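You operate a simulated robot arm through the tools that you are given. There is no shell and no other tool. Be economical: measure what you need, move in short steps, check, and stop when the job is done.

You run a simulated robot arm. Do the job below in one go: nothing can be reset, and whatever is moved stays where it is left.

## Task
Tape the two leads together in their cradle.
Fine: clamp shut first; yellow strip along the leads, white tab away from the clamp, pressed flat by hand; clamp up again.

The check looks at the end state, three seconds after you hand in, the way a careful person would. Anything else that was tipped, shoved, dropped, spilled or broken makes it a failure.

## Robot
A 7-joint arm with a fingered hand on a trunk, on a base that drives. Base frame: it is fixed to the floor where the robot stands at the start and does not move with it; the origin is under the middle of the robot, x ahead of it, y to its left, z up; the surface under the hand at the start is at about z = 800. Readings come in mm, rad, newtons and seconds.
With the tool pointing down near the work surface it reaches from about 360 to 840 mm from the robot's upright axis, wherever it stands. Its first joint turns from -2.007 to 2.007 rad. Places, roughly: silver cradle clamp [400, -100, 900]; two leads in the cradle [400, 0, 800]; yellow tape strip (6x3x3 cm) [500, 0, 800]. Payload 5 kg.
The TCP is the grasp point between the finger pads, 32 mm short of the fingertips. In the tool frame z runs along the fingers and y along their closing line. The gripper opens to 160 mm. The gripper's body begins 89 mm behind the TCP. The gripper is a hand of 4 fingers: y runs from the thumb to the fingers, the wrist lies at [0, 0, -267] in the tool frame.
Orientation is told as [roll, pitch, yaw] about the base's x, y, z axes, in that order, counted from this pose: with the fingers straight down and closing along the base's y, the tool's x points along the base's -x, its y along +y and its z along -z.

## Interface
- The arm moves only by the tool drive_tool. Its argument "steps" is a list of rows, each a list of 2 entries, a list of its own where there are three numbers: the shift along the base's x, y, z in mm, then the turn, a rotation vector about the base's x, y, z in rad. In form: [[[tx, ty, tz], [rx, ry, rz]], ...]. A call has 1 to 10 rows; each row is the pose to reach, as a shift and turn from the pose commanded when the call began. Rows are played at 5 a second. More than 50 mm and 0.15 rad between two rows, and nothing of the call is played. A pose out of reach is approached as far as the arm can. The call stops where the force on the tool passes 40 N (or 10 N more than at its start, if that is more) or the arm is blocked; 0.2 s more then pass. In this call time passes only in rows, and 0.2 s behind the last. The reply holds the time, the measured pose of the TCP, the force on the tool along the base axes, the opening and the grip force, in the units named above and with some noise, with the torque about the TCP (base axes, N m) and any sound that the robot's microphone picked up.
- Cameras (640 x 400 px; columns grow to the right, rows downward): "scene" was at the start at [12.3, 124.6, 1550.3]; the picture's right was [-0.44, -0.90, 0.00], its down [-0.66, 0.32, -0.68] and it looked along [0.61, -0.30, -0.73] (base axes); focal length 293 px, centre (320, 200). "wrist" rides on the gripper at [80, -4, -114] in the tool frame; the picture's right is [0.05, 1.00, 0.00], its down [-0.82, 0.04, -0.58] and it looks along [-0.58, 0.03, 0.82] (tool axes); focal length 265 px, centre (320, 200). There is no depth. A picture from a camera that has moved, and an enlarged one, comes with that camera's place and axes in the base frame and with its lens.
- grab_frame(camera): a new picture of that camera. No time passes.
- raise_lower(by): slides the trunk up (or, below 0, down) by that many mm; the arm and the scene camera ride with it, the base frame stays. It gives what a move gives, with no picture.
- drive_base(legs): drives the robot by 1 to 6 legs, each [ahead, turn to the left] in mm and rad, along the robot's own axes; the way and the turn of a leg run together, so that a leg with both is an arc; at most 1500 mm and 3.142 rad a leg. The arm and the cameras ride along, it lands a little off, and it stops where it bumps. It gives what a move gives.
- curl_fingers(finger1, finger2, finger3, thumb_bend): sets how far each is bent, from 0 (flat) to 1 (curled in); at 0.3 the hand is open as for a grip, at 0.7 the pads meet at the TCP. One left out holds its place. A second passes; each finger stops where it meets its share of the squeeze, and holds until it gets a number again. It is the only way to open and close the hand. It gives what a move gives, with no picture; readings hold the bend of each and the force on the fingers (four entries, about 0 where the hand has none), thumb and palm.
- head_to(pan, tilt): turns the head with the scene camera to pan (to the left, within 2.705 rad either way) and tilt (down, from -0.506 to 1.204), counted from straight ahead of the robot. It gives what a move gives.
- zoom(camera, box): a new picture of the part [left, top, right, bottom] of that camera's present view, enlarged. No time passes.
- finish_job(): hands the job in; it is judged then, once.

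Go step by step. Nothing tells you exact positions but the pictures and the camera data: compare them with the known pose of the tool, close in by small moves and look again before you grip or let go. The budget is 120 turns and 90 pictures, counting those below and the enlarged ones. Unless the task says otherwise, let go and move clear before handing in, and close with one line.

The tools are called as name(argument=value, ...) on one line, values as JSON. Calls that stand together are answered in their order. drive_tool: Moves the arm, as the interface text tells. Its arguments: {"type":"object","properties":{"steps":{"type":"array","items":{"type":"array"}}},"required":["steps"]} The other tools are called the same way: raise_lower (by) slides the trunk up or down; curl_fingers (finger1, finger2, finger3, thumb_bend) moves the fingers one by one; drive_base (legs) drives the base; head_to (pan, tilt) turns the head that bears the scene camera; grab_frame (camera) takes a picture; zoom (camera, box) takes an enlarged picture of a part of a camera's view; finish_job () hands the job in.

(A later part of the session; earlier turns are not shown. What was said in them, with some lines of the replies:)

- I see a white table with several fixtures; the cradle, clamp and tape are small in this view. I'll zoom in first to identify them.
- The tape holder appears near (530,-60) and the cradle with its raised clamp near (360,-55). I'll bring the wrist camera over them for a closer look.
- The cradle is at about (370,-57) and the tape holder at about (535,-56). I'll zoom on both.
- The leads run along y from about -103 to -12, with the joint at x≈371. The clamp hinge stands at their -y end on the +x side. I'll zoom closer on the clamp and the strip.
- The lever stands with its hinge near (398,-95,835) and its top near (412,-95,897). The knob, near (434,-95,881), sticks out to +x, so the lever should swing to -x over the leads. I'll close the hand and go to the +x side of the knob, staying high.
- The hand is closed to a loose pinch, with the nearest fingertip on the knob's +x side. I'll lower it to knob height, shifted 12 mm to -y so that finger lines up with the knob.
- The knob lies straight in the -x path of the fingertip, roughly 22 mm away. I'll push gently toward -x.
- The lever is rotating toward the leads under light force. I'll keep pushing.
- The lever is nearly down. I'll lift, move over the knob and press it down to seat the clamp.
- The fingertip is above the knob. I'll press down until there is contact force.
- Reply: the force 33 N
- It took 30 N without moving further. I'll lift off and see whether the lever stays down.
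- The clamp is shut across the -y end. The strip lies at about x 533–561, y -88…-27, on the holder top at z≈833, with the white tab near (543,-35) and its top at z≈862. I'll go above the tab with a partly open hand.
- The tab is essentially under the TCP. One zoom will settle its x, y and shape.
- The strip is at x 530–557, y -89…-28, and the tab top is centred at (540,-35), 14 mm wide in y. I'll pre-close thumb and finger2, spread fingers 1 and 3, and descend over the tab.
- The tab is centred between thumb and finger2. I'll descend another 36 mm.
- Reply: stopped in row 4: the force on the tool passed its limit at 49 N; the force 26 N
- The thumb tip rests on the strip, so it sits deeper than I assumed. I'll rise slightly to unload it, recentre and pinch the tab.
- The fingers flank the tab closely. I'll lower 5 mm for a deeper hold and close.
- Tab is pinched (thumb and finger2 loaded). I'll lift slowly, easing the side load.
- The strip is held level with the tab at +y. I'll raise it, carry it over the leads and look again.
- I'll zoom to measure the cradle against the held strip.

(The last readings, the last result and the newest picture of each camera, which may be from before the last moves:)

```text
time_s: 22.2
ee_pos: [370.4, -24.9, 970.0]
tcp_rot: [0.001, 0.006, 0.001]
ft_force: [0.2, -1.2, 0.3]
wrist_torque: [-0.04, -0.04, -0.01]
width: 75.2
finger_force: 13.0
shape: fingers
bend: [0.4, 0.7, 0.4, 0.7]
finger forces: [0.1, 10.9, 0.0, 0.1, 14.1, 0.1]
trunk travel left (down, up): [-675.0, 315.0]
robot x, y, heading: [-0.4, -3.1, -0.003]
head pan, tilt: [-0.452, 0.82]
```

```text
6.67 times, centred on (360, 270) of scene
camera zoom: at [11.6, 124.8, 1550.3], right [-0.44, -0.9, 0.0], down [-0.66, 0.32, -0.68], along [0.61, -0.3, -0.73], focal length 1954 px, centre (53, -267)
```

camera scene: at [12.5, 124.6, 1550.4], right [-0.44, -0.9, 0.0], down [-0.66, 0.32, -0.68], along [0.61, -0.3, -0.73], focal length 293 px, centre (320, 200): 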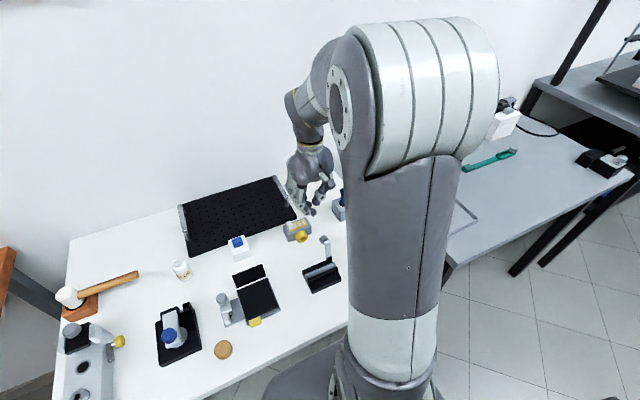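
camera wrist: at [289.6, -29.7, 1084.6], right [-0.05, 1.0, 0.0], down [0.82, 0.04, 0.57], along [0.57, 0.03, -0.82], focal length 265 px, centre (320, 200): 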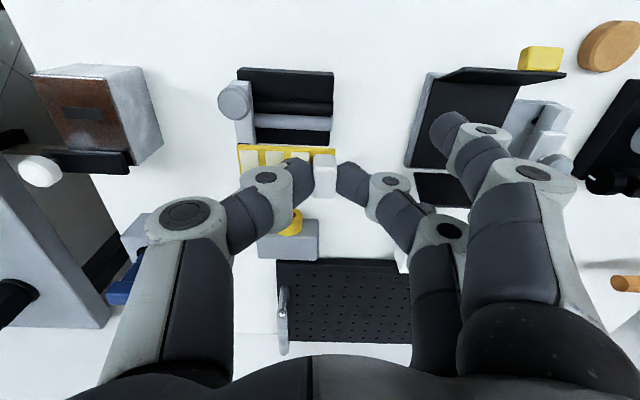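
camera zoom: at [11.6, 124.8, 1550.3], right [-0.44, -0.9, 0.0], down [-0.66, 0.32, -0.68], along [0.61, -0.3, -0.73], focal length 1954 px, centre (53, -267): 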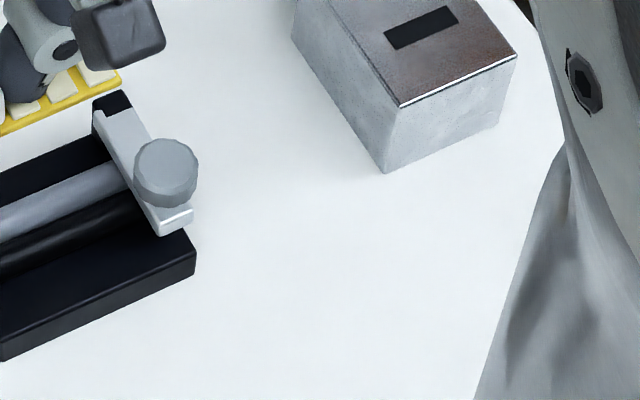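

The leads are centred at x≈369, running from the lever's edge at y≈-84 to -13. The strip centre is at x≈373.5 with y -78…-17, so I'll shift about -4 in x and +1 in y, and lower to just above.

drive_tool(steps=[[[-2, 1, -20], [0, 0, 0]], [[-4, 1, -40], [0, 0, 0]], [[-4, 1, -60], [0, 0, 0]], [[-4, 1, -72], [0, 0, 0]]])

zoom(camera="wrist", box=[190, 60, 390, 220])

zoom(camera="scene", box=[290, 220, 350, 300])

```text
time_s: 23.2
ee_pos: [366.7, -24.1, 896.1]
tcp_rot: [0.002, 0.005, 0.0]
ft_force: [0.3, -0.2, -0.8]
wrist_torque: [0.0, 0.01, 0.02]
width: 75.2
finger_force: 12.8
shape: fingers
bend: [0.4, 0.7, 0.4, 0.7]
finger forces: [0.0, 10.9, 0.1, 0.0, 14.2, 0.1]
trunk travel left (down, up): [-675.0, 315.0]
robot x, y, heading: [-0.3, 3.9, -0.003]
head pan, tilt: [-0.452, 0.82]
```

```text
2.50 times, centred on (290, 140) of wrist
camera zoom: at [285.9, -29.6, 1012.1], right [-0.05, 1.0, 0.0], down [0.82, 0.04, 0.57], along [0.57, 0.03, -0.82], focal length 664 px, centre (395, 350)
```

zoom: 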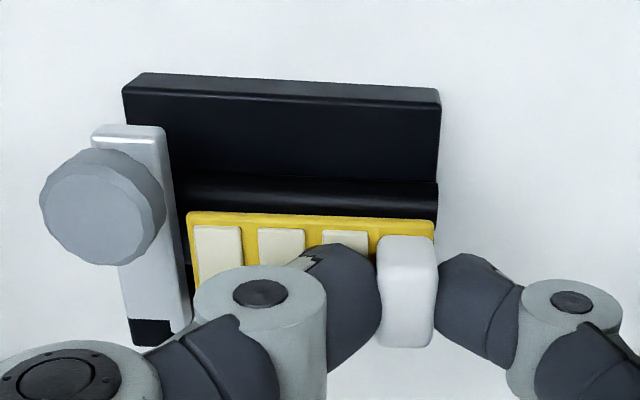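

```text
5.00 times, centred on (320, 260) of scene
camera zoom: at [12.5, 124.6, 1550.3], right [-0.44, -0.9, 0.0], down [-0.66, 0.32, -0.68], along [0.61, -0.3, -0.73], focal length 1465 px, centre (320, -100)
```

zoom: 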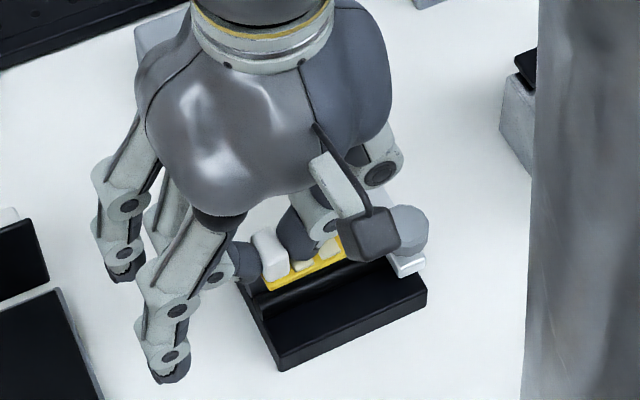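

Alignment in x is good; I'll shift 2 mm away from the lever and lower to contact.

drive_tool(steps=[[[0, 2, -4], [0, 0, 0]], [[0, 2, -8], [0, 0, 0]], [[0, 2, -10], [0, 0, 0]], [[0, 2, -12], [0, 0, 0]]])

zoom(camera="wrist", box=[190, 60, 390, 220])

```text
time_s: 24.2
ee_pos: [365.8, -22.6, 886.6]
tcp_rot: [0.001, 0.005, 0.002]
ft_force: [-1.0, 1.1, 0.1]
wrist_torque: [-0.03, -0.01, 0.0]
width: 75.3
finger_force: 12.3
shape: fingers
bend: [0.4, 0.7, 0.4, 0.7]
finger forces: [0.0, 10.9, 0.0, 0.0, 14.2, 0.1]
trunk travel left (down, up): [-675.0, 315.0]
robot x, y, heading: [0.5, -0.2, 0.002]
head pan, tilt: [-0.452, 0.82]
```

```text
2.50 times, centred on (290, 140) of wrist
camera zoom: at [285.7, -27.7, 1000.5], right [-0.05, 1.0, 0.0], down [0.82, 0.04, 0.57], along [0.57, 0.03, -0.82], focal length 664 px, centre (395, 350)
```

zoom: 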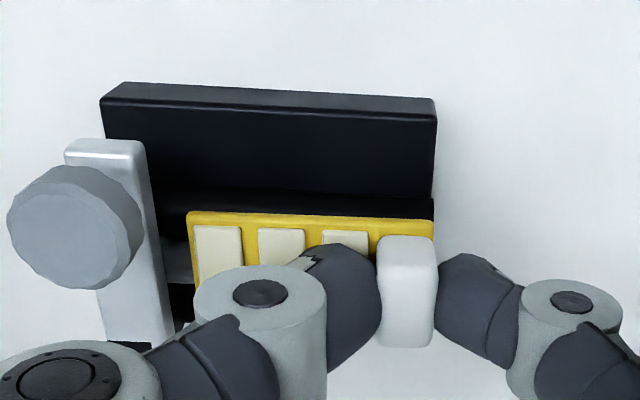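

No contact yet and the clearance to the lever is comfortable. I'll continue down in small steps.

drive_tool(steps=[[[0, 0, -2], [0, 0, 0]], [[0, 0, -4], [0, 0, 0]], [[0, 0, -6], [0, 0, 0]]])

```text
time_s: 25.0
ee_pos: [365.7, -22.4, 879.5]
tcp_rot: [0.002, 0.006, 0.002]
ft_force: [-0.5, -1.0, -0.2]
wrist_torque: [-0.04, 0.0, -0.03]
width: 75.0
finger_force: 12.4
shape: fingers
bend: [0.4, 0.7, 0.4, 0.7]
finger forces: [0.0, 10.9, 0.1, 0.0, 14.2, 0.1]
trunk travel left (down, up): [-675.0, 315.0]
robot x, y, heading: [2.0, -0.1, -0.001]
head pan, tilt: [-0.452, 0.82]
```

drive_tool(steps=[[[0, 0, -2], [0, 0, 0]], [[0, 0, -4], [0, 0, 0]], [[0, 0, -6], [0, 0, 0]]])

zoom(camera="wrist", box=[190, 60, 390, 220])

zoom(camera="scene", box=[300, 240, 345, 300])

```text
time_s: 25.8
ee_pos: [366.8, -22.5, 873.4]
tcp_rot: [0.003, 0.006, 0.0]
ft_force: [-1.4, -0.3, 0.9]
wrist_torque: [-0.01, 0.0, -0.02]
width: 75.4
finger_force: 12.8
shape: fingers
bend: [0.4, 0.7, 0.4, 0.7]
finger forces: [0.0, 10.8, 0.0, 0.0, 14.2, 0.1]
trunk travel left (down, up): [-675.0, 315.0]
robot x, y, heading: [-3.4, -0.4, -0.0]
head pan, tilt: [-0.452, 0.82]
```

```text
2.50 times, centred on (290, 140) of wrist
camera zoom: at [285.5, -27.7, 988.4], right [-0.05, 1.0, 0.0], down [0.82, 0.04, 0.57], along [0.57, 0.03, -0.82], focal length 664 px, centre (395, 350)
```

zoom: 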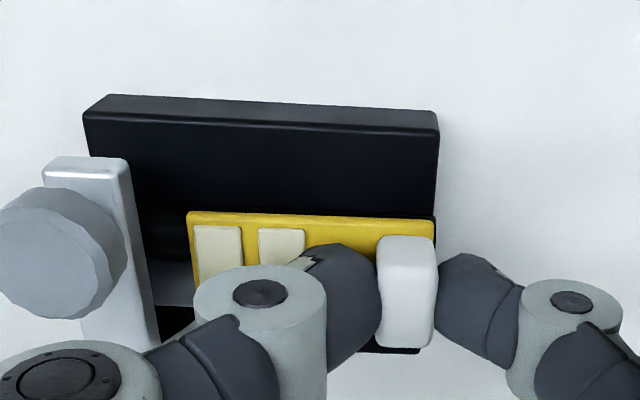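

```text
6.67 times, centred on (322, 270) of scene
camera zoom: at [12.3, 124.7, 1550.3], right [-0.44, -0.9, 0.0], down [-0.66, 0.32, -0.68], along [0.61, -0.3, -0.73], focal length 1954 px, centre (303, -267)
```

zoom: 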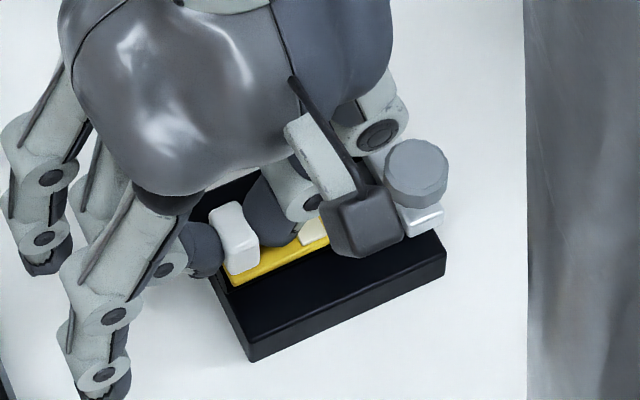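

Still no contact. The alignment still looks right, so I'll keep lowering in small steps.

drive_tool(steps=[[[0, 0, -1.5], [0, 0, 0]], [[0, 0, -3], [0, 0, 0]], [[0, 0, -4.5], [0, 0, 0]]])

zoom(camera="wrist", box=[190, 60, 390, 220])

```text
time_s: 26.6
ee_pos: [365.7, -23.6, 870.9]
tcp_rot: [0.001, 0.002, 0.001]
ft_force: [-1.5, -4.7, 27.3]
wrist_torque: [-0.4, 0.07, -0.06]
width: 74.8
finger_force: 25.1
shape: fingers
bend: [0.4, 0.71, 0.4, 0.72]
finger forces: [0.0, 13.5, 0.0, 0.1, 35.7, 0.0]
trunk travel left (down, up): [-675.0, 315.0]
robot x, y, heading: [3.2, -0.7, -0.001]
head pan, tilt: [-0.452, 0.82]
```

```text
2.50 times, centred on (290, 140) of wrist
camera zoom: at [285.3, -28.1, 985.5], right [-0.05, 1.0, 0.0], down [0.82, 0.04, 0.58], along [0.58, 0.03, -0.82], focal length 664 px, centre (395, 350)
```

zoom: 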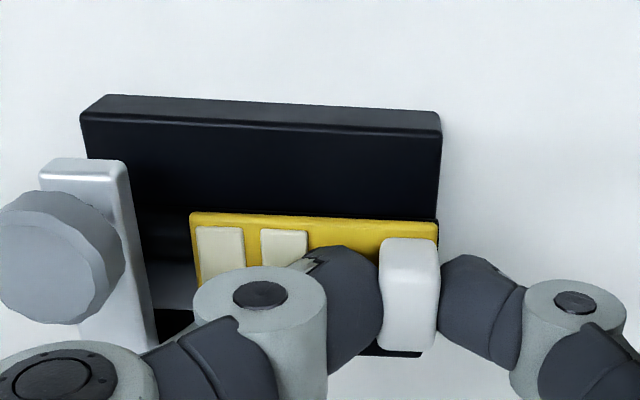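

Contact at about 27 N: the strip is on the leads. I'll ease off slightly and release the tab.

drive_tool(steps=[[[0, 0, 2], [0, 0, 0]], [[0, 0, 3], [0, 0, 0]]])

curl_fingers(finger2=0.64, thumb_bend=0.65)

zoom(camera="wrist", box=[190, 60, 390, 220])

```text
time_s: 27.2
ee_pos: [365.7, -22.7, 872.8]
tcp_rot: [0.002, 0.004, 0.002]
ft_force: [3.3, -2.5, 5.8]
wrist_torque: [-0.04, -0.11, 0.01]
width: 75.0
finger_force: 15.4
shape: fingers
bend: [0.4, 0.71, 0.4, 0.72]
finger forces: [0.1, 10.2, 0.0, 0.0, 20.0, 0.1]
trunk travel left (down, up): [-675.0, 315.0]
robot x, y, heading: [-1.5, 3.6, 0.005]
head pan, tilt: [-0.452, 0.82]
```

```text
time_s: 28.2
ee_pos: [366.1, -22.4, 872.2]
tcp_rot: [0.002, 0.003, 0.001]
ft_force: [0.7, -1.6, 24.5]
wrist_torque: [-0.42, -0.1, 0.03]
width: 75.8
finger_force: 15.7
shape: fingers
bend: [0.4, 0.64, 0.4, 0.68]
finger forces: [0.0, 0.1, 0.1, 0.1, 31.5, 0.0]
trunk travel left (down, up): [-675.0, 315.0]
robot x, y, heading: [-1.4, -1.1, -0.005]
head pan, tilt: [-0.452, 0.82]
```

```text
2.50 times, centred on (290, 140) of wrist
camera zoom: at [285.0, -27.5, 987.3], right [-0.05, 1.0, 0.0], down [0.82, 0.04, 0.57], along [0.57, 0.03, -0.82], focal length 664 px, centre (395, 350)
```

zoom: 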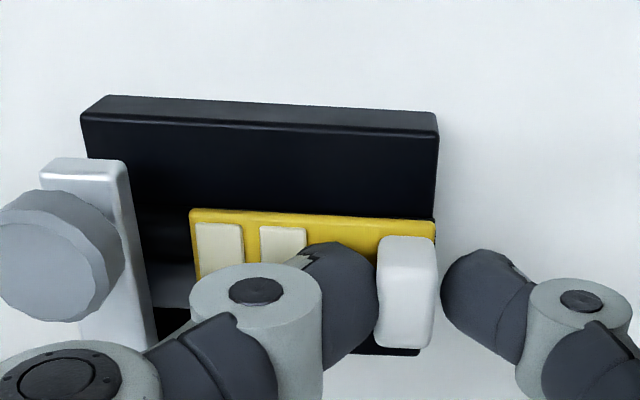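

Finger2 is clear, and the thumb tip is now pressing on the strip itself. I'll rise a bit and open the thumb further so nothing drags.

drive_tool(steps=[[[0, -1, 3], [0, 0, 0]], [[0, -2, 7], [0, 0, 0]]])

curl_fingers(finger2=0.6, thumb_bend=0.64)

drive_tool(steps=[[[0, 0, 15], [0, 0, 0]], [[0, 0, 35], [0, 0, 0]], [[0, 0, 60], [0, 0, 0]]])

grab_frame(camera="wrist")

zoom(camera="scene", box=[290, 230, 350, 300])

```text
time_s: 28.8
ee_pos: [364.9, -24.8, 878.6]
tcp_rot: [0.002, 0.007, 0.002]
ft_force: [-0.2, 0.3, -0.7]
wrist_torque: [-0.01, 0.02, 0.03]
width: 81.4
finger_force: 0.1
shape: fingers
bend: [0.4, 0.64, 0.4, 0.65]
finger forces: [0.0, 0.1, 0.1, 0.0, 0.0, 0.1]
trunk travel left (down, up): [-675.0, 315.0]
robot x, y, heading: [0.1, -1.8, 0.003]
head pan, tilt: [-0.452, 0.82]
```

```text
time_s: 29.8
ee_pos: [366.4, -23.3, 879.0]
tcp_rot: [0.002, 0.006, 0.001]
ft_force: [-0.7, -0.2, 1.3]
wrist_torque: [-0.01, 0.02, 0.03]
width: 83.5
finger_force: 0.1
shape: fingers
bend: [0.4, 0.6, 0.4, 0.64]
finger forces: [0.0, 0.1, 0.0, 0.1, 0.1, 0.0]
trunk travel left (down, up): [-675.0, 315.0]
robot x, y, heading: [-5.0, -0.0, -0.001]
head pan, tilt: [-0.452, 0.82]
```

```text
time_s: 30.6
ee_pos: [366.3, -24.9, 938.3]
tcp_rot: [0.001, 0.006, 0.002]
ft_force: [-0.2, 0.2, 0.5]
wrist_torque: [-0.01, -0.03, 0.01]
width: 83.3
finger_force: 0.1
shape: fingers
bend: [0.4, 0.6, 0.4, 0.64]
finger forces: [0.0, 0.0, 0.0, 0.0, 0.0, 0.1]
trunk travel left (down, up): [-675.0, 315.0]
robot x, y, heading: [0.7, -0.5, 0.003]
head pan, tilt: [-0.452, 0.82]
```

```text
41 pictures are left
camera wrist: at [285.3, -29.8, 1054.2], right [-0.05, 1.0, 0.0], down [0.82, 0.04, 0.57], along [0.57, 0.03, -0.82], focal length 265 px, centre (320, 200)
```

wrist: 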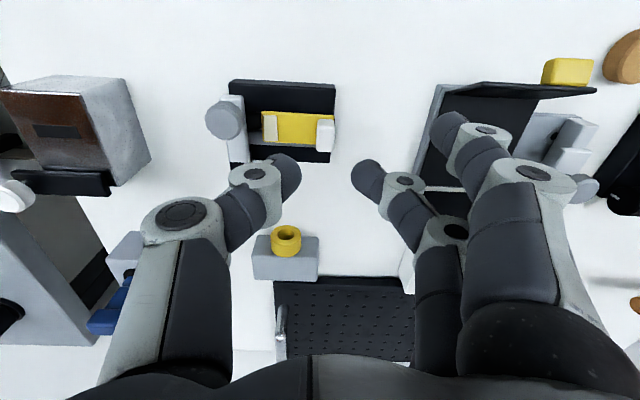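

```text
5.71 times, centred on (320, 265) of scene
camera zoom: at [12.1, 124.6, 1550.3], right [-0.44, -0.9, 0.0], down [-0.66, 0.32, -0.68], along [0.61, -0.3, -0.73], focal length 1675 px, centre (320, -171)
```

zoom: 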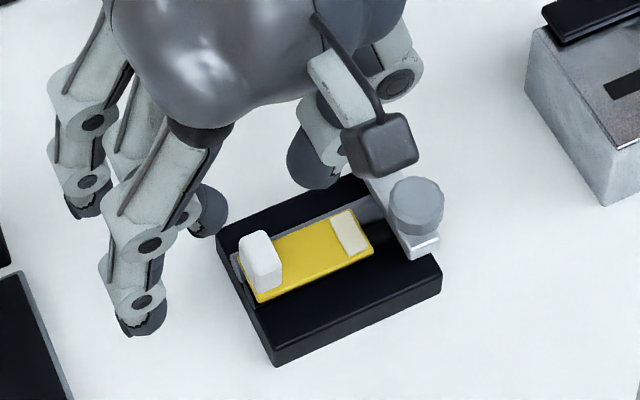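

The pale marks vanish where the strip has been pressed, and only the one at the clamp end remains. I'll zoom to check placement.

zoom(camera="wrist", box=[200, 70, 350, 175])

```text
3.81 times, centred on (275, 122) of wrist
camera zoom: at [285.3, -29.8, 1054.2], right [-0.05, 1.0, 0.0], down [0.82, 0.04, 0.57], along [0.57, 0.03, -0.82], focal length 1011 px, centre (491, 495)
```

zoom: 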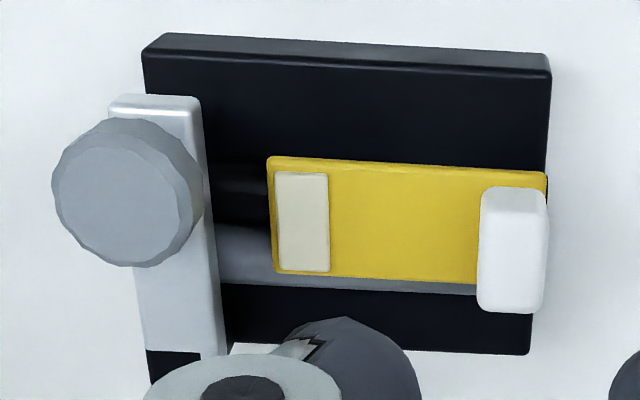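

The strip covers both leads, with the tab at +y and its left end clear of the lever. The remaining mark is at about (368,-69). I'll fold finger2 clear of the tab and press there with the thumb tip, keeping away from the knob.

curl_fingers(finger2=0.4)

drive_tool(steps=[[[0, -7, -20], [0, 0, 0]], [[1, -14, -40], [0, 0, 0]], [[1, -14, -50], [0, 0, 0]]])

zoom(camera="wrist", box=[160, 60, 400, 230])

zoom(camera="scene", box=[290, 230, 350, 300])

```text
time_s: 31.6
ee_pos: [365.3, -24.2, 939.0]
tcp_rot: [0.002, 0.006, -0.001]
ft_force: [-0.6, 0.0, 0.5]
wrist_torque: [-0.02, 0.02, -0.01]
width: 83.4
finger_force: 0.0
shape: fingers
bend: [0.4, 0.4, 0.4, 0.64]
finger forces: [0.1, 0.0, 0.0, 0.0, 0.0, 0.0]
trunk travel left (down, up): [-675.0, 315.0]
robot x, y, heading: [2.4, 0.6, -0.006]
head pan, tilt: [-0.452, 0.82]
```

```text
time_s: 32.4
ee_pos: [367.6, -38.4, 889.1]
tcp_rot: [0.001, 0.004, 0.002]
ft_force: [0.3, 0.4, 0.2]
wrist_torque: [0.0, -0.03, 0.02]
width: 83.6
finger_force: 0.1
shape: fingers
bend: [0.4, 0.4, 0.4, 0.64]
finger forces: [0.0, 0.0, 0.1, 0.0, 0.0, 0.1]
trunk travel left (down, up): [-675.0, 315.0]
robot x, y, heading: [0.1, -3.3, 0.001]
head pan, tilt: [-0.452, 0.82]
```

```text
2.35 times, centred on (280, 145) of wrist
camera zoom: at [286.3, -43.7, 1004.1], right [-0.05, 1.0, 0.0], down [0.82, 0.04, 0.57], along [0.57, 0.03, -0.82], focal length 624 px, centre (414, 329)
```

zoom: 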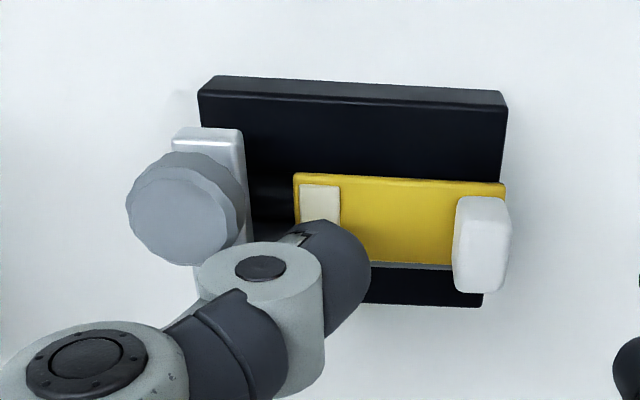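

```text
5.71 times, centred on (320, 265) of scene
camera zoom: at [12.4, 124.6, 1550.3], right [-0.44, -0.9, 0.0], down [-0.66, 0.32, -0.68], along [0.61, -0.3, -0.73], focal length 1675 px, centre (320, -171)
```

zoom: 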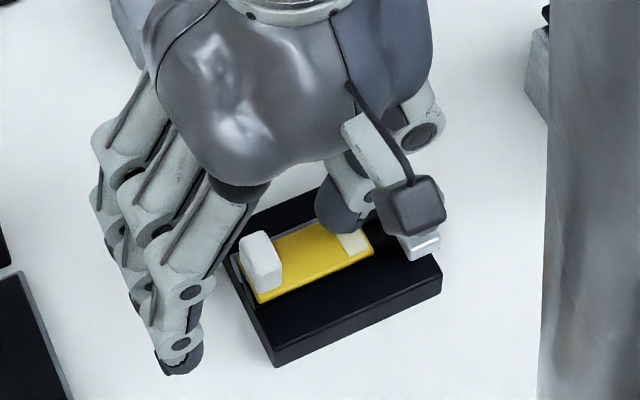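

The thumb tip is over the last mark and clear of the knob. I'll press down.

drive_tool(steps=[[[-2, 0, -6], [0, 0, 0]], [[-2, 0, -12], [0, 0, 0]], [[-2, 0, -15], [0, 0, 0]], [[-2, 0, -17], [0, 0, 0]], [[-2, 0, -19], [0, 0, 0]]])

zoom(camera="wrist", box=[160, 60, 400, 230])

```text
time_s: 33.5
ee_pos: [368.2, -40.5, 875.1]
tcp_rot: [0.0, -0.004, 0.001]
ft_force: [-4.3, -0.9, 25.6]
wrist_torque: [-0.72, 0.16, -0.09]
width: 80.4
finger_force: 13.3
shape: fingers
bend: [0.4, 0.4, 0.4, 0.66]
finger forces: [0.0, 0.1, 0.0, 0.1, 26.4, 0.0]
trunk travel left (down, up): [-675.0, 315.0]
robot x, y, heading: [-1.1, -0.7, -0.003]
head pan, tilt: [-0.452, 0.82]
stopped in row 5: the force on the tool passed its limit at 42 N (the readings are from after the stop); the commanded pose is now the measured one
```

```text
2.35 times, centred on (280, 145) of wrist
camera zoom: at [285.7, -44.8, 988.5], right [-0.05, 1.0, 0.0], down [0.81, 0.04, 0.58], along [0.58, 0.03, -0.81], focal length 624 px, centre (414, 329)
```

zoom: 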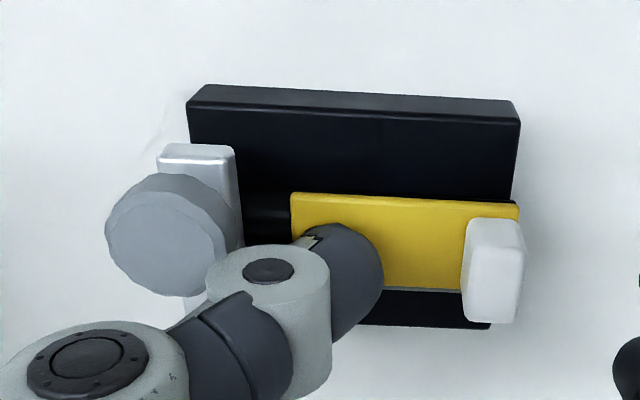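

All marks are gone, so the strip is pressed flat. I'll lift straight up and prepare to pinch the clamp knob near (350,-94,866) to swing it open.

drive_tool(steps=[[[-2, 2, 6], [0, 0, 0]], [[-2, 2, 30], [0, 0, 0]], [[-2, 2, 70], [0, 0, 0]]])

curl_fingers(finger1=0.53, finger2=0.58, finger3=0.53, thumb_bend=0.58)

drive_tool(steps=[[[-8, -20, 0], [0, 0, 0]], [[-15, -55, 0], [0, 0, 0]]])

grab_frame(camera="wrist")

zoom(camera="scene", box=[290, 220, 370, 300])

```text
time_s: 34.3
ee_pos: [365.5, -37.2, 942.3]
tcp_rot: [0.0, 0.0, 0.003]
ft_force: [-0.3, -0.2, 0.3]
wrist_torque: [-0.02, -0.02, -0.03]
width: 83.1
finger_force: 0.0
shape: fingers
bend: [0.4, 0.4, 0.4, 0.64]
finger forces: [0.0, 0.0, 0.0, 0.0, 0.0, 0.0]
trunk travel left (down, up): [-675.0, 315.0]
robot x, y, heading: [3.2, -1.9, 0.004]
head pan, tilt: [-0.452, 0.82]
```

```text
time_s: 35.3
ee_pos: [365.4, -36.5, 941.7]
tcp_rot: [0.001, -0.001, 0.002]
ft_force: [0.2, 0.5, 0.5]
wrist_torque: [-0.02, 0.02, -0.01]
width: 71.8
finger_force: 0.1
shape: fingers
bend: [0.53, 0.57, 0.53, 0.57]
finger forces: [0.0, 0.0, 0.0, 0.1, 0.0, 0.1]
trunk travel left (down, up): [-675.0, 315.0]
robot x, y, heading: [0.0, -2.3, 0.002]
head pan, tilt: [-0.452, 0.82]
```

```text
time_s: 35.9
ee_pos: [350.5, -92.7, 942.9]
tcp_rot: [-0.001, -0.001, 0.0]
ft_force: [-0.5, 0.8, 1.2]
wrist_torque: [-0.02, 0.02, 0.01]
width: 71.6
finger_force: 0.0
shape: fingers
bend: [0.53, 0.57, 0.53, 0.57]
finger forces: [0.0, 0.0, 0.0, 0.0, 0.0, 0.1]
trunk travel left (down, up): [-675.0, 315.0]
robot x, y, heading: [-1.1, 0.2, -0.001]
head pan, tilt: [-0.452, 0.82]
```

```text
35 pictures are left
camera wrist: at [269.4, -97.6, 1057.1], right [-0.05, 1.0, 0.0], down [0.82, 0.04, 0.58], along [0.58, 0.03, -0.82], focal length 265 px, centre (320, 200)
```

wrist: 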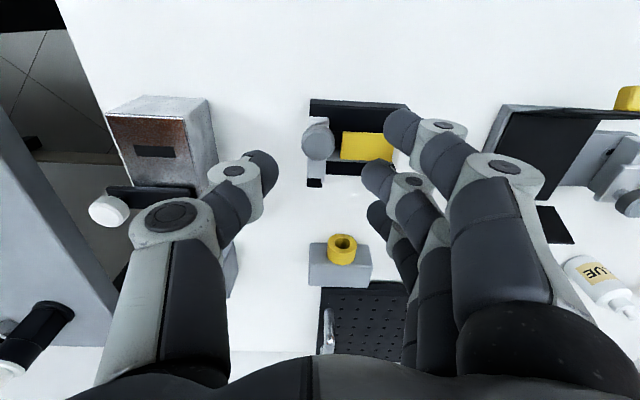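

```text
5.00 times, centred on (330, 260) of scene
camera zoom: at [12.2, 124.1, 1550.4], right [-0.44, -0.9, 0.0], down [-0.66, 0.32, -0.68], along [0.61, -0.3, -0.73], focal length 1465 px, centre (270, -100)
```

zoom: 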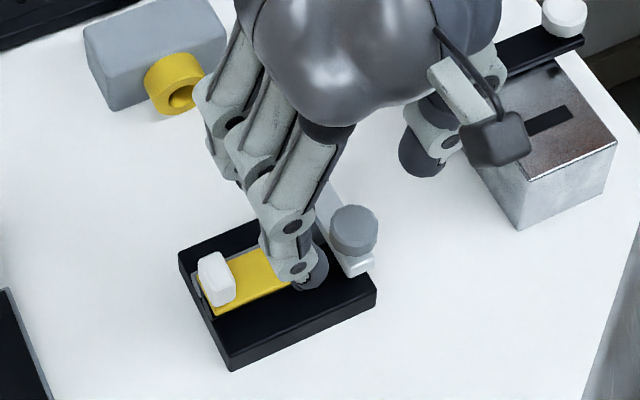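

The knob sits centred between thumb and finger2. I'll descend in steps, correcting by -2 mm in x and y.

drive_tool(steps=[[[-2, -2, -15], [0, 0, 0]], [[-2, -2, -30], [0, 0, 0]], [[-2, -2, -40], [0, 0, 0]], [[-2, -2, -47], [0, 0, 0]]])

zoom(camera="wrist", box=[200, 70, 440, 240])

zoom(camera="scene", box=[290, 220, 370, 300])

```text
time_s: 36.9
ee_pos: [349.0, -93.7, 895.1]
tcp_rot: [-0.001, 0.0, 0.001]
ft_force: [-0.1, -0.6, -0.5]
wrist_torque: [0.0, 0.01, 0.03]
width: 71.8
finger_force: 0.1
shape: fingers
bend: [0.53, 0.57, 0.53, 0.57]
finger forces: [0.0, 0.0, 0.0, 0.1, 0.0, 0.0]
trunk travel left (down, up): [-675.0, 315.0]
robot x, y, heading: [1.3, 0.0, -0.004]
head pan, tilt: [-0.452, 0.82]
```

```text
2.35 times, centred on (320, 155) of wrist
camera zoom: at [267.6, -99.1, 1009.8], right [-0.05, 1.0, 0.0], down [0.82, 0.04, 0.58], along [0.58, 0.03, -0.82], focal length 624 px, centre (320, 306)
```

zoom: 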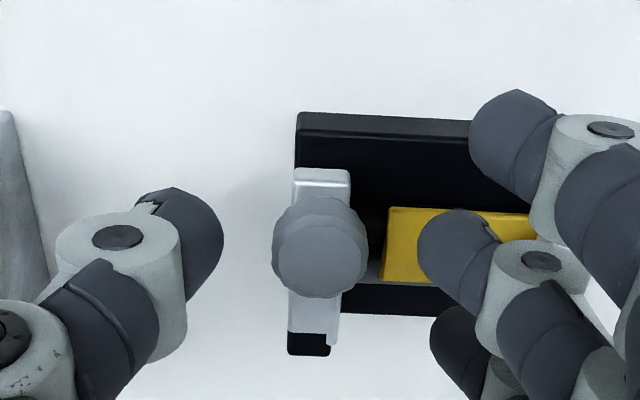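

```text
5.00 times, centred on (330, 260) of scene
camera zoom: at [12.4, 124.5, 1550.3], right [-0.44, -0.9, 0.0], down [-0.66, 0.32, -0.68], along [0.61, -0.3, -0.73], focal length 1465 px, centre (270, -100)
```

zoom: 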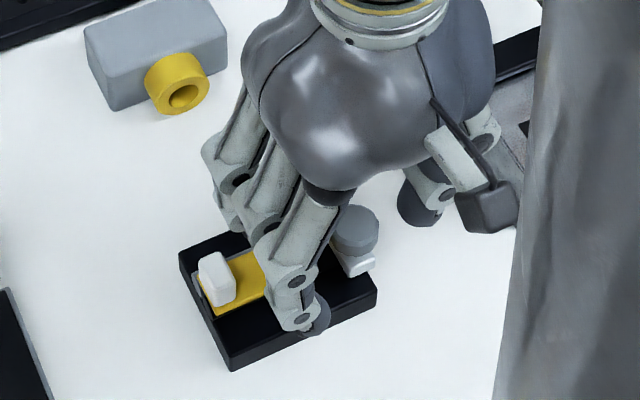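

Well centred. I'll lower 4 mm and close on the knob.

drive_tool(steps=[[[0, 0, -4], [0, 0, 0]]])

curl_fingers(finger2=0.74, thumb_bend=0.74)

zoom(camera="wrist", box=[200, 70, 440, 240])

```text
time_s: 37.3
ee_pos: [347.9, -94.9, 891.0]
tcp_rot: [0.0, 0.001, 0.0]
ft_force: [-0.6, 0.0, -0.6]
wrist_torque: [0.02, -0.03, 0.0]
width: 72.0
finger_force: 0.1
shape: fingers
bend: [0.53, 0.57, 0.53, 0.57]
finger forces: [0.1, 0.1, 0.1, 0.1, 0.1, 0.0]
trunk travel left (down, up): [-675.0, 315.0]
robot x, y, heading: [-3.9, 0.1, -0.003]
head pan, tilt: [-0.452, 0.82]
```

```text
time_s: 38.3
ee_pos: [348.5, -93.9, 891.1]
tcp_rot: [0.001, 0.001, 0.002]
ft_force: [0.7, -6.8, -0.6]
wrist_torque: [-0.04, 0.01, -0.04]
width: 56.9
finger_force: 11.8
shape: fingers
bend: [0.53, 0.66, 0.53, 0.68]
finger forces: [0.1, 8.3, 0.0, 0.0, 15.0, 0.0]
trunk travel left (down, up): [-675.0, 315.0]
robot x, y, heading: [-0.8, -0.6, -0.001]
head pan, tilt: [-0.452, 0.82]
```

```text
2.35 times, centred on (320, 155) of wrist
camera zoom: at [267.5, -99.8, 1005.8], right [-0.05, 1.0, 0.0], down [0.82, 0.04, 0.58], along [0.58, 0.03, -0.82], focal length 624 px, centre (320, 306)
```

zoom: 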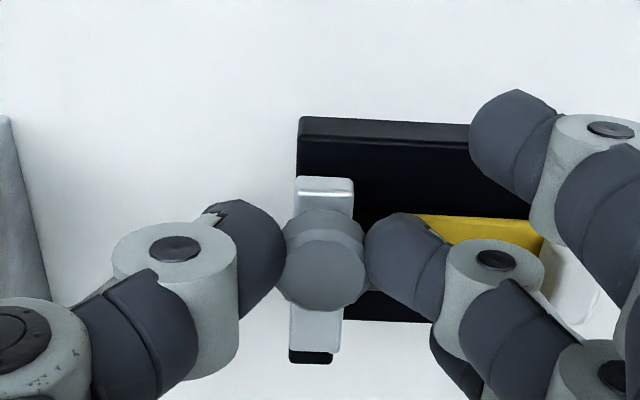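

The knob is held. I'll swing it up along its arc about the hinge, first half now.

drive_tool(steps=[[[3.3, 0, 5], [0, 0, 0]], [[7.5, 0, 9.7], [0, 0, 0]], [[13, 0, 15], [0, 0, 0]], [[19.7, 0, 19], [0, 0, 0]], [[27, 0, 22.5], [0, 0, 0]], [[34, 0, 25], [0, 0, 0]]])

zoom(camera="wrist", box=[200, 70, 440, 240])

zoom(camera="scene", box=[290, 220, 370, 300])

```text
time_s: 39.7
ee_pos: [381.5, -94.5, 917.8]
tcp_rot: [0.0, -0.001, 0.002]
ft_force: [-4.4, -6.8, 8.9]
wrist_torque: [-0.11, 0.21, 0.04]
width: 56.5
finger_force: 14.7
shape: fingers
bend: [0.53, 0.66, 0.53, 0.68]
finger forces: [0.0, 11.7, 0.0, 0.1, 18.1, 0.0]
trunk travel left (down, up): [-675.0, 315.0]
robot x, y, heading: [0.5, -0.3, 0.003]
head pan, tilt: [-0.452, 0.82]
```

```text
2.35 times, centred on (320, 155) of wrist
camera zoom: at [301.2, -100.1, 1032.3], right [-0.05, 1.0, 0.0], down [0.81, 0.04, 0.58], along [0.58, 0.03, -0.82], focal length 624 px, centre (320, 306)
```

zoom: 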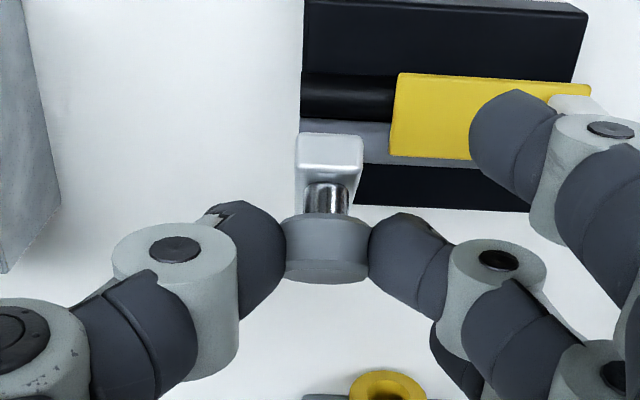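

```text
5.00 times, centred on (330, 260) of scene
camera zoom: at [11.2, 123.8, 1550.5], right [-0.44, -0.9, 0.0], down [-0.66, 0.32, -0.68], along [0.61, -0.3, -0.73], focal length 1465 px, centre (270, -100)
```

zoom: 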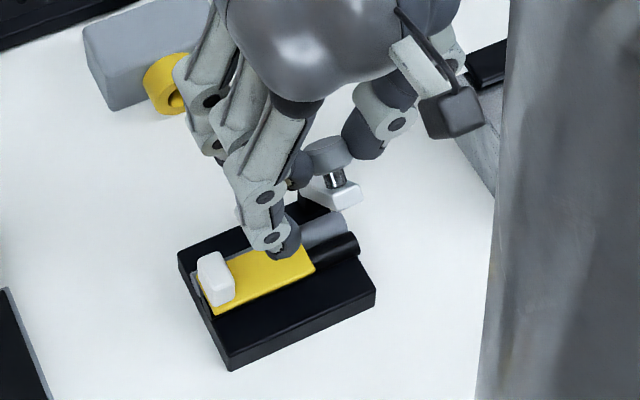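

The lever is swinging up and the strip stays put. I'll continue the second half of the arc.

drive_tool(steps=[[[7.5, 0, 1], [0, 0, 0]], [[15.3, 0, 1], [0, 0, 0]], [[23, 0, 0.5], [0, 0, 0]], [[30.6, 0, -1.5], [0, 0, 0]], [[38, 0, -4.5], [0, 0, 0]], [[44.8, 0, -8], [0, 0, 0]], [[51, 0, -12], [0, 0, 0]]])

zoom(camera="wrist", box=[200, 70, 440, 240])

zoom(camera="scene", box=[290, 200, 370, 300])

```text
time_s: 41.3
ee_pos: [430.4, -97.6, 906.3]
tcp_rot: [0.0, 0.001, -0.001]
ft_force: [-8.5, -12.2, 26.6]
wrist_torque: [-0.43, 0.29, -0.02]
width: 56.0
finger_force: 19.0
shape: fingers
bend: [0.53, 0.66, 0.53, 0.71]
finger forces: [0.0, 10.3, 0.1, 0.0, 28.1, 0.0]
trunk travel left (down, up): [-675.0, 315.0]
robot x, y, heading: [-2.2, 0.5, -0.001]
head pan, tilt: [-0.452, 0.82]
```

```text
2.35 times, centred on (320, 155) of wrist
camera zoom: at [349.8, -101.1, 1020.3], right [-0.05, 1.0, 0.0], down [0.82, 0.04, 0.58], along [0.58, 0.03, -0.82], focal length 624 px, centre (320, 306)
```

zoom: 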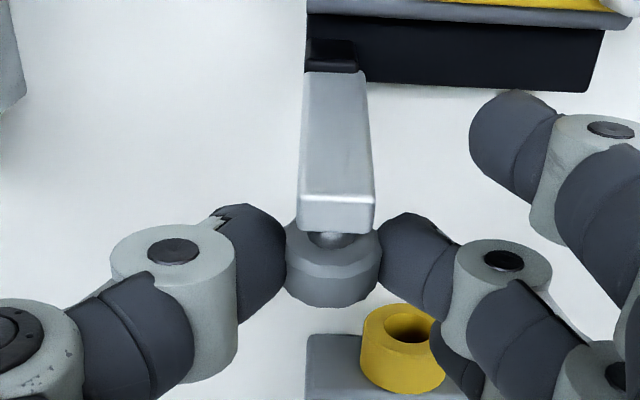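

```text
4.00 times, centred on (330, 250) of scene
camera zoom: at [9.6, 123.3, 1550.7], right [-0.44, -0.9, 0.0], down [-0.66, 0.32, -0.68], along [0.61, -0.3, -0.73], focal length 1172 px, centre (280, 0)
```

zoom: 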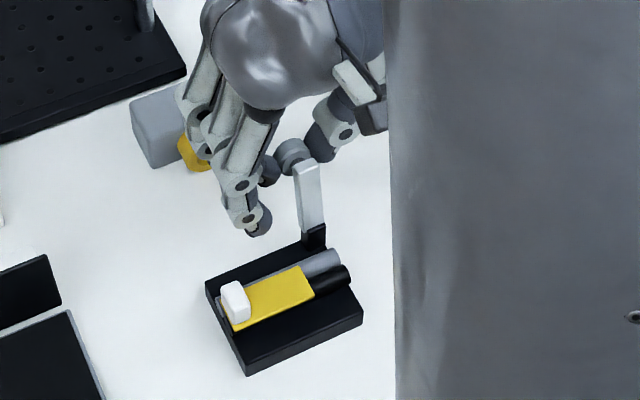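

The lever is upright again, against its stop. I'll ease off, open the fingers and rise clear.

drive_tool(steps=[[[-1, 1, 2], [0, 0, 0]], [[-1, 2, 3], [0, 0, 0]]])

curl_fingers(finger2=0.56, thumb_bend=0.58)

drive_tool(steps=[[[0, 0, 25], [0, 0, 0]], [[0, 0, 60], [0, 0, 0]], [[0, 0, 100], [0, 0, 0]], [[-20, 0, 145], [0, 0, 0]]])

grab_frame(camera="wrist")

zoom(camera="scene", box=[270, 200, 370, 300])

```text
time_s: 41.9
ee_pos: [432.1, -93.8, 906.4]
tcp_rot: [0.001, 0.0, 0.0]
ft_force: [-7.6, -17.4, 11.2]
wrist_torque: [-0.6, 0.27, -0.04]
width: 57.8
finger_force: 17.0
shape: fingers
bend: [0.53, 0.66, 0.53, 0.69]
finger forces: [0.0, 7.1, 0.1, 0.0, 26.7, 0.0]
trunk travel left (down, up): [-675.0, 315.0]
robot x, y, heading: [4.9, 3.6, -0.001]
head pan, tilt: [-0.452, 0.82]
```

```text
time_s: 42.9
ee_pos: [432.8, -92.2, 908.6]
tcp_rot: [-0.002, -0.002, 0.001]
ft_force: [0.1, 0.0, -0.5]
wrist_torque: [-0.02, -0.03, 0.0]
width: 71.5
finger_force: 0.0
shape: fingers
bend: [0.53, 0.56, 0.53, 0.57]
finger forces: [0.0, 0.0, 0.1, 0.0, 0.1, 0.1]
trunk travel left (down, up): [-675.0, 315.0]
robot x, y, heading: [-1.1, -3.6, -0.004]
head pan, tilt: [-0.452, 0.82]
```

```text
time_s: 43.9
ee_pos: [410.0, -93.3, 1052.5]
tcp_rot: [0.0, 0.0, 0.002]
ft_force: [-0.4, 0.2, 0.1]
wrist_torque: [-0.04, 0.01, -0.03]
width: 71.9
finger_force: 0.1
shape: fingers
bend: [0.53, 0.56, 0.53, 0.57]
finger forces: [0.0, 0.0, 0.1, 0.0, 0.0, 0.1]
trunk travel left (down, up): [-675.0, 315.0]
robot x, y, heading: [-2.2, -4.4, -0.002]
head pan, tilt: [-0.452, 0.82]
```

```text
26 pictures are left
camera wrist: at [329.9, -97.1, 1167.8], right [-0.05, 1.0, 0.0], down [0.82, 0.04, 0.58], along [0.58, 0.03, -0.82], focal length 265 px, centre (320, 200)
```

wrist: 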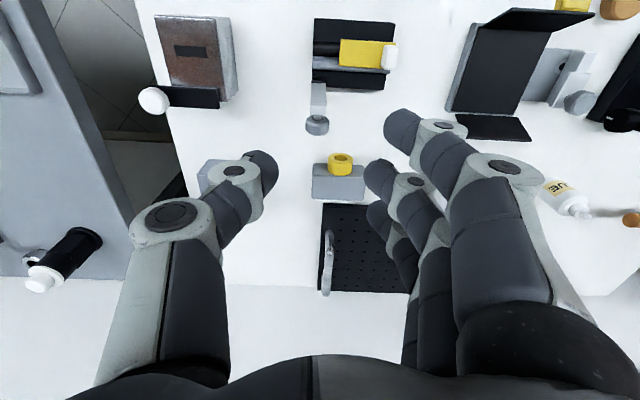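

```text
4.00 times, centred on (320, 250) of scene
camera zoom: at [11.3, 124.5, 1550.3], right [-0.44, -0.9, 0.0], down [-0.66, 0.32, -0.68], along [0.61, -0.3, -0.73], focal length 1172 px, centre (320, 0)
```

zoom: 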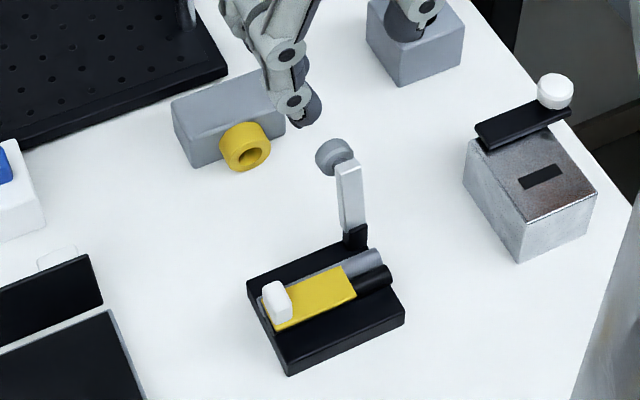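

The strip is on the leads with its tab away from the clamp, and the lever is up. One close check of strip flatness before handing in.

zoom(camera="wrist", box=[295, 5, 415, 95])

zoom(camera="scene", box=[300, 240, 345, 300])

```text
4.44 times, centred on (355, 50) of wrist
camera zoom: at [329.9, -97.1, 1167.8], right [-0.05, 1.0, 0.0], down [0.82, 0.04, 0.58], along [0.58, 0.03, -0.82], focal length 1180 px, centre (164, 867)
```

zoom: 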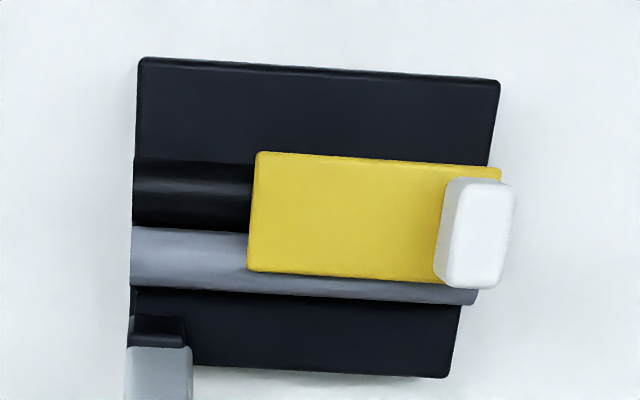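

```text
6.67 times, centred on (322, 270) of scene
camera zoom: at [11.3, 124.5, 1550.3], right [-0.44, -0.9, 0.0], down [-0.66, 0.32, -0.68], along [0.61, -0.3, -0.73], focal length 1954 px, centre (303, -267)
```

zoom: 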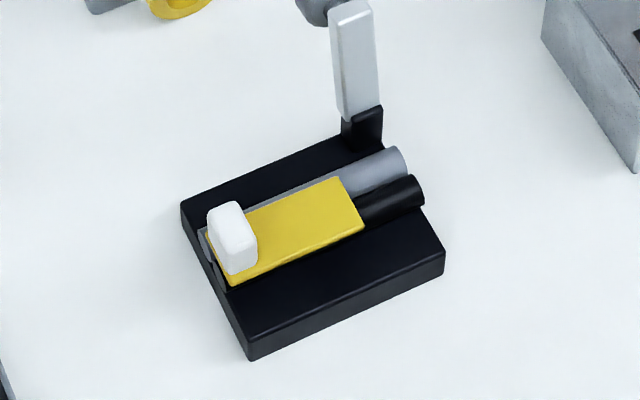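

The strip lies flat along both leads with no unpressed marks. The tab is at the far end, the clamp is up and the hand is clear, so I'm handing in.

finish_job()

```text
The job is handed in.
```

The two leads are taped together in their cradle: strip pressed flat along both, white tab away from the clamp, clamp up again; no other objects looked disturbed in the last pictures.
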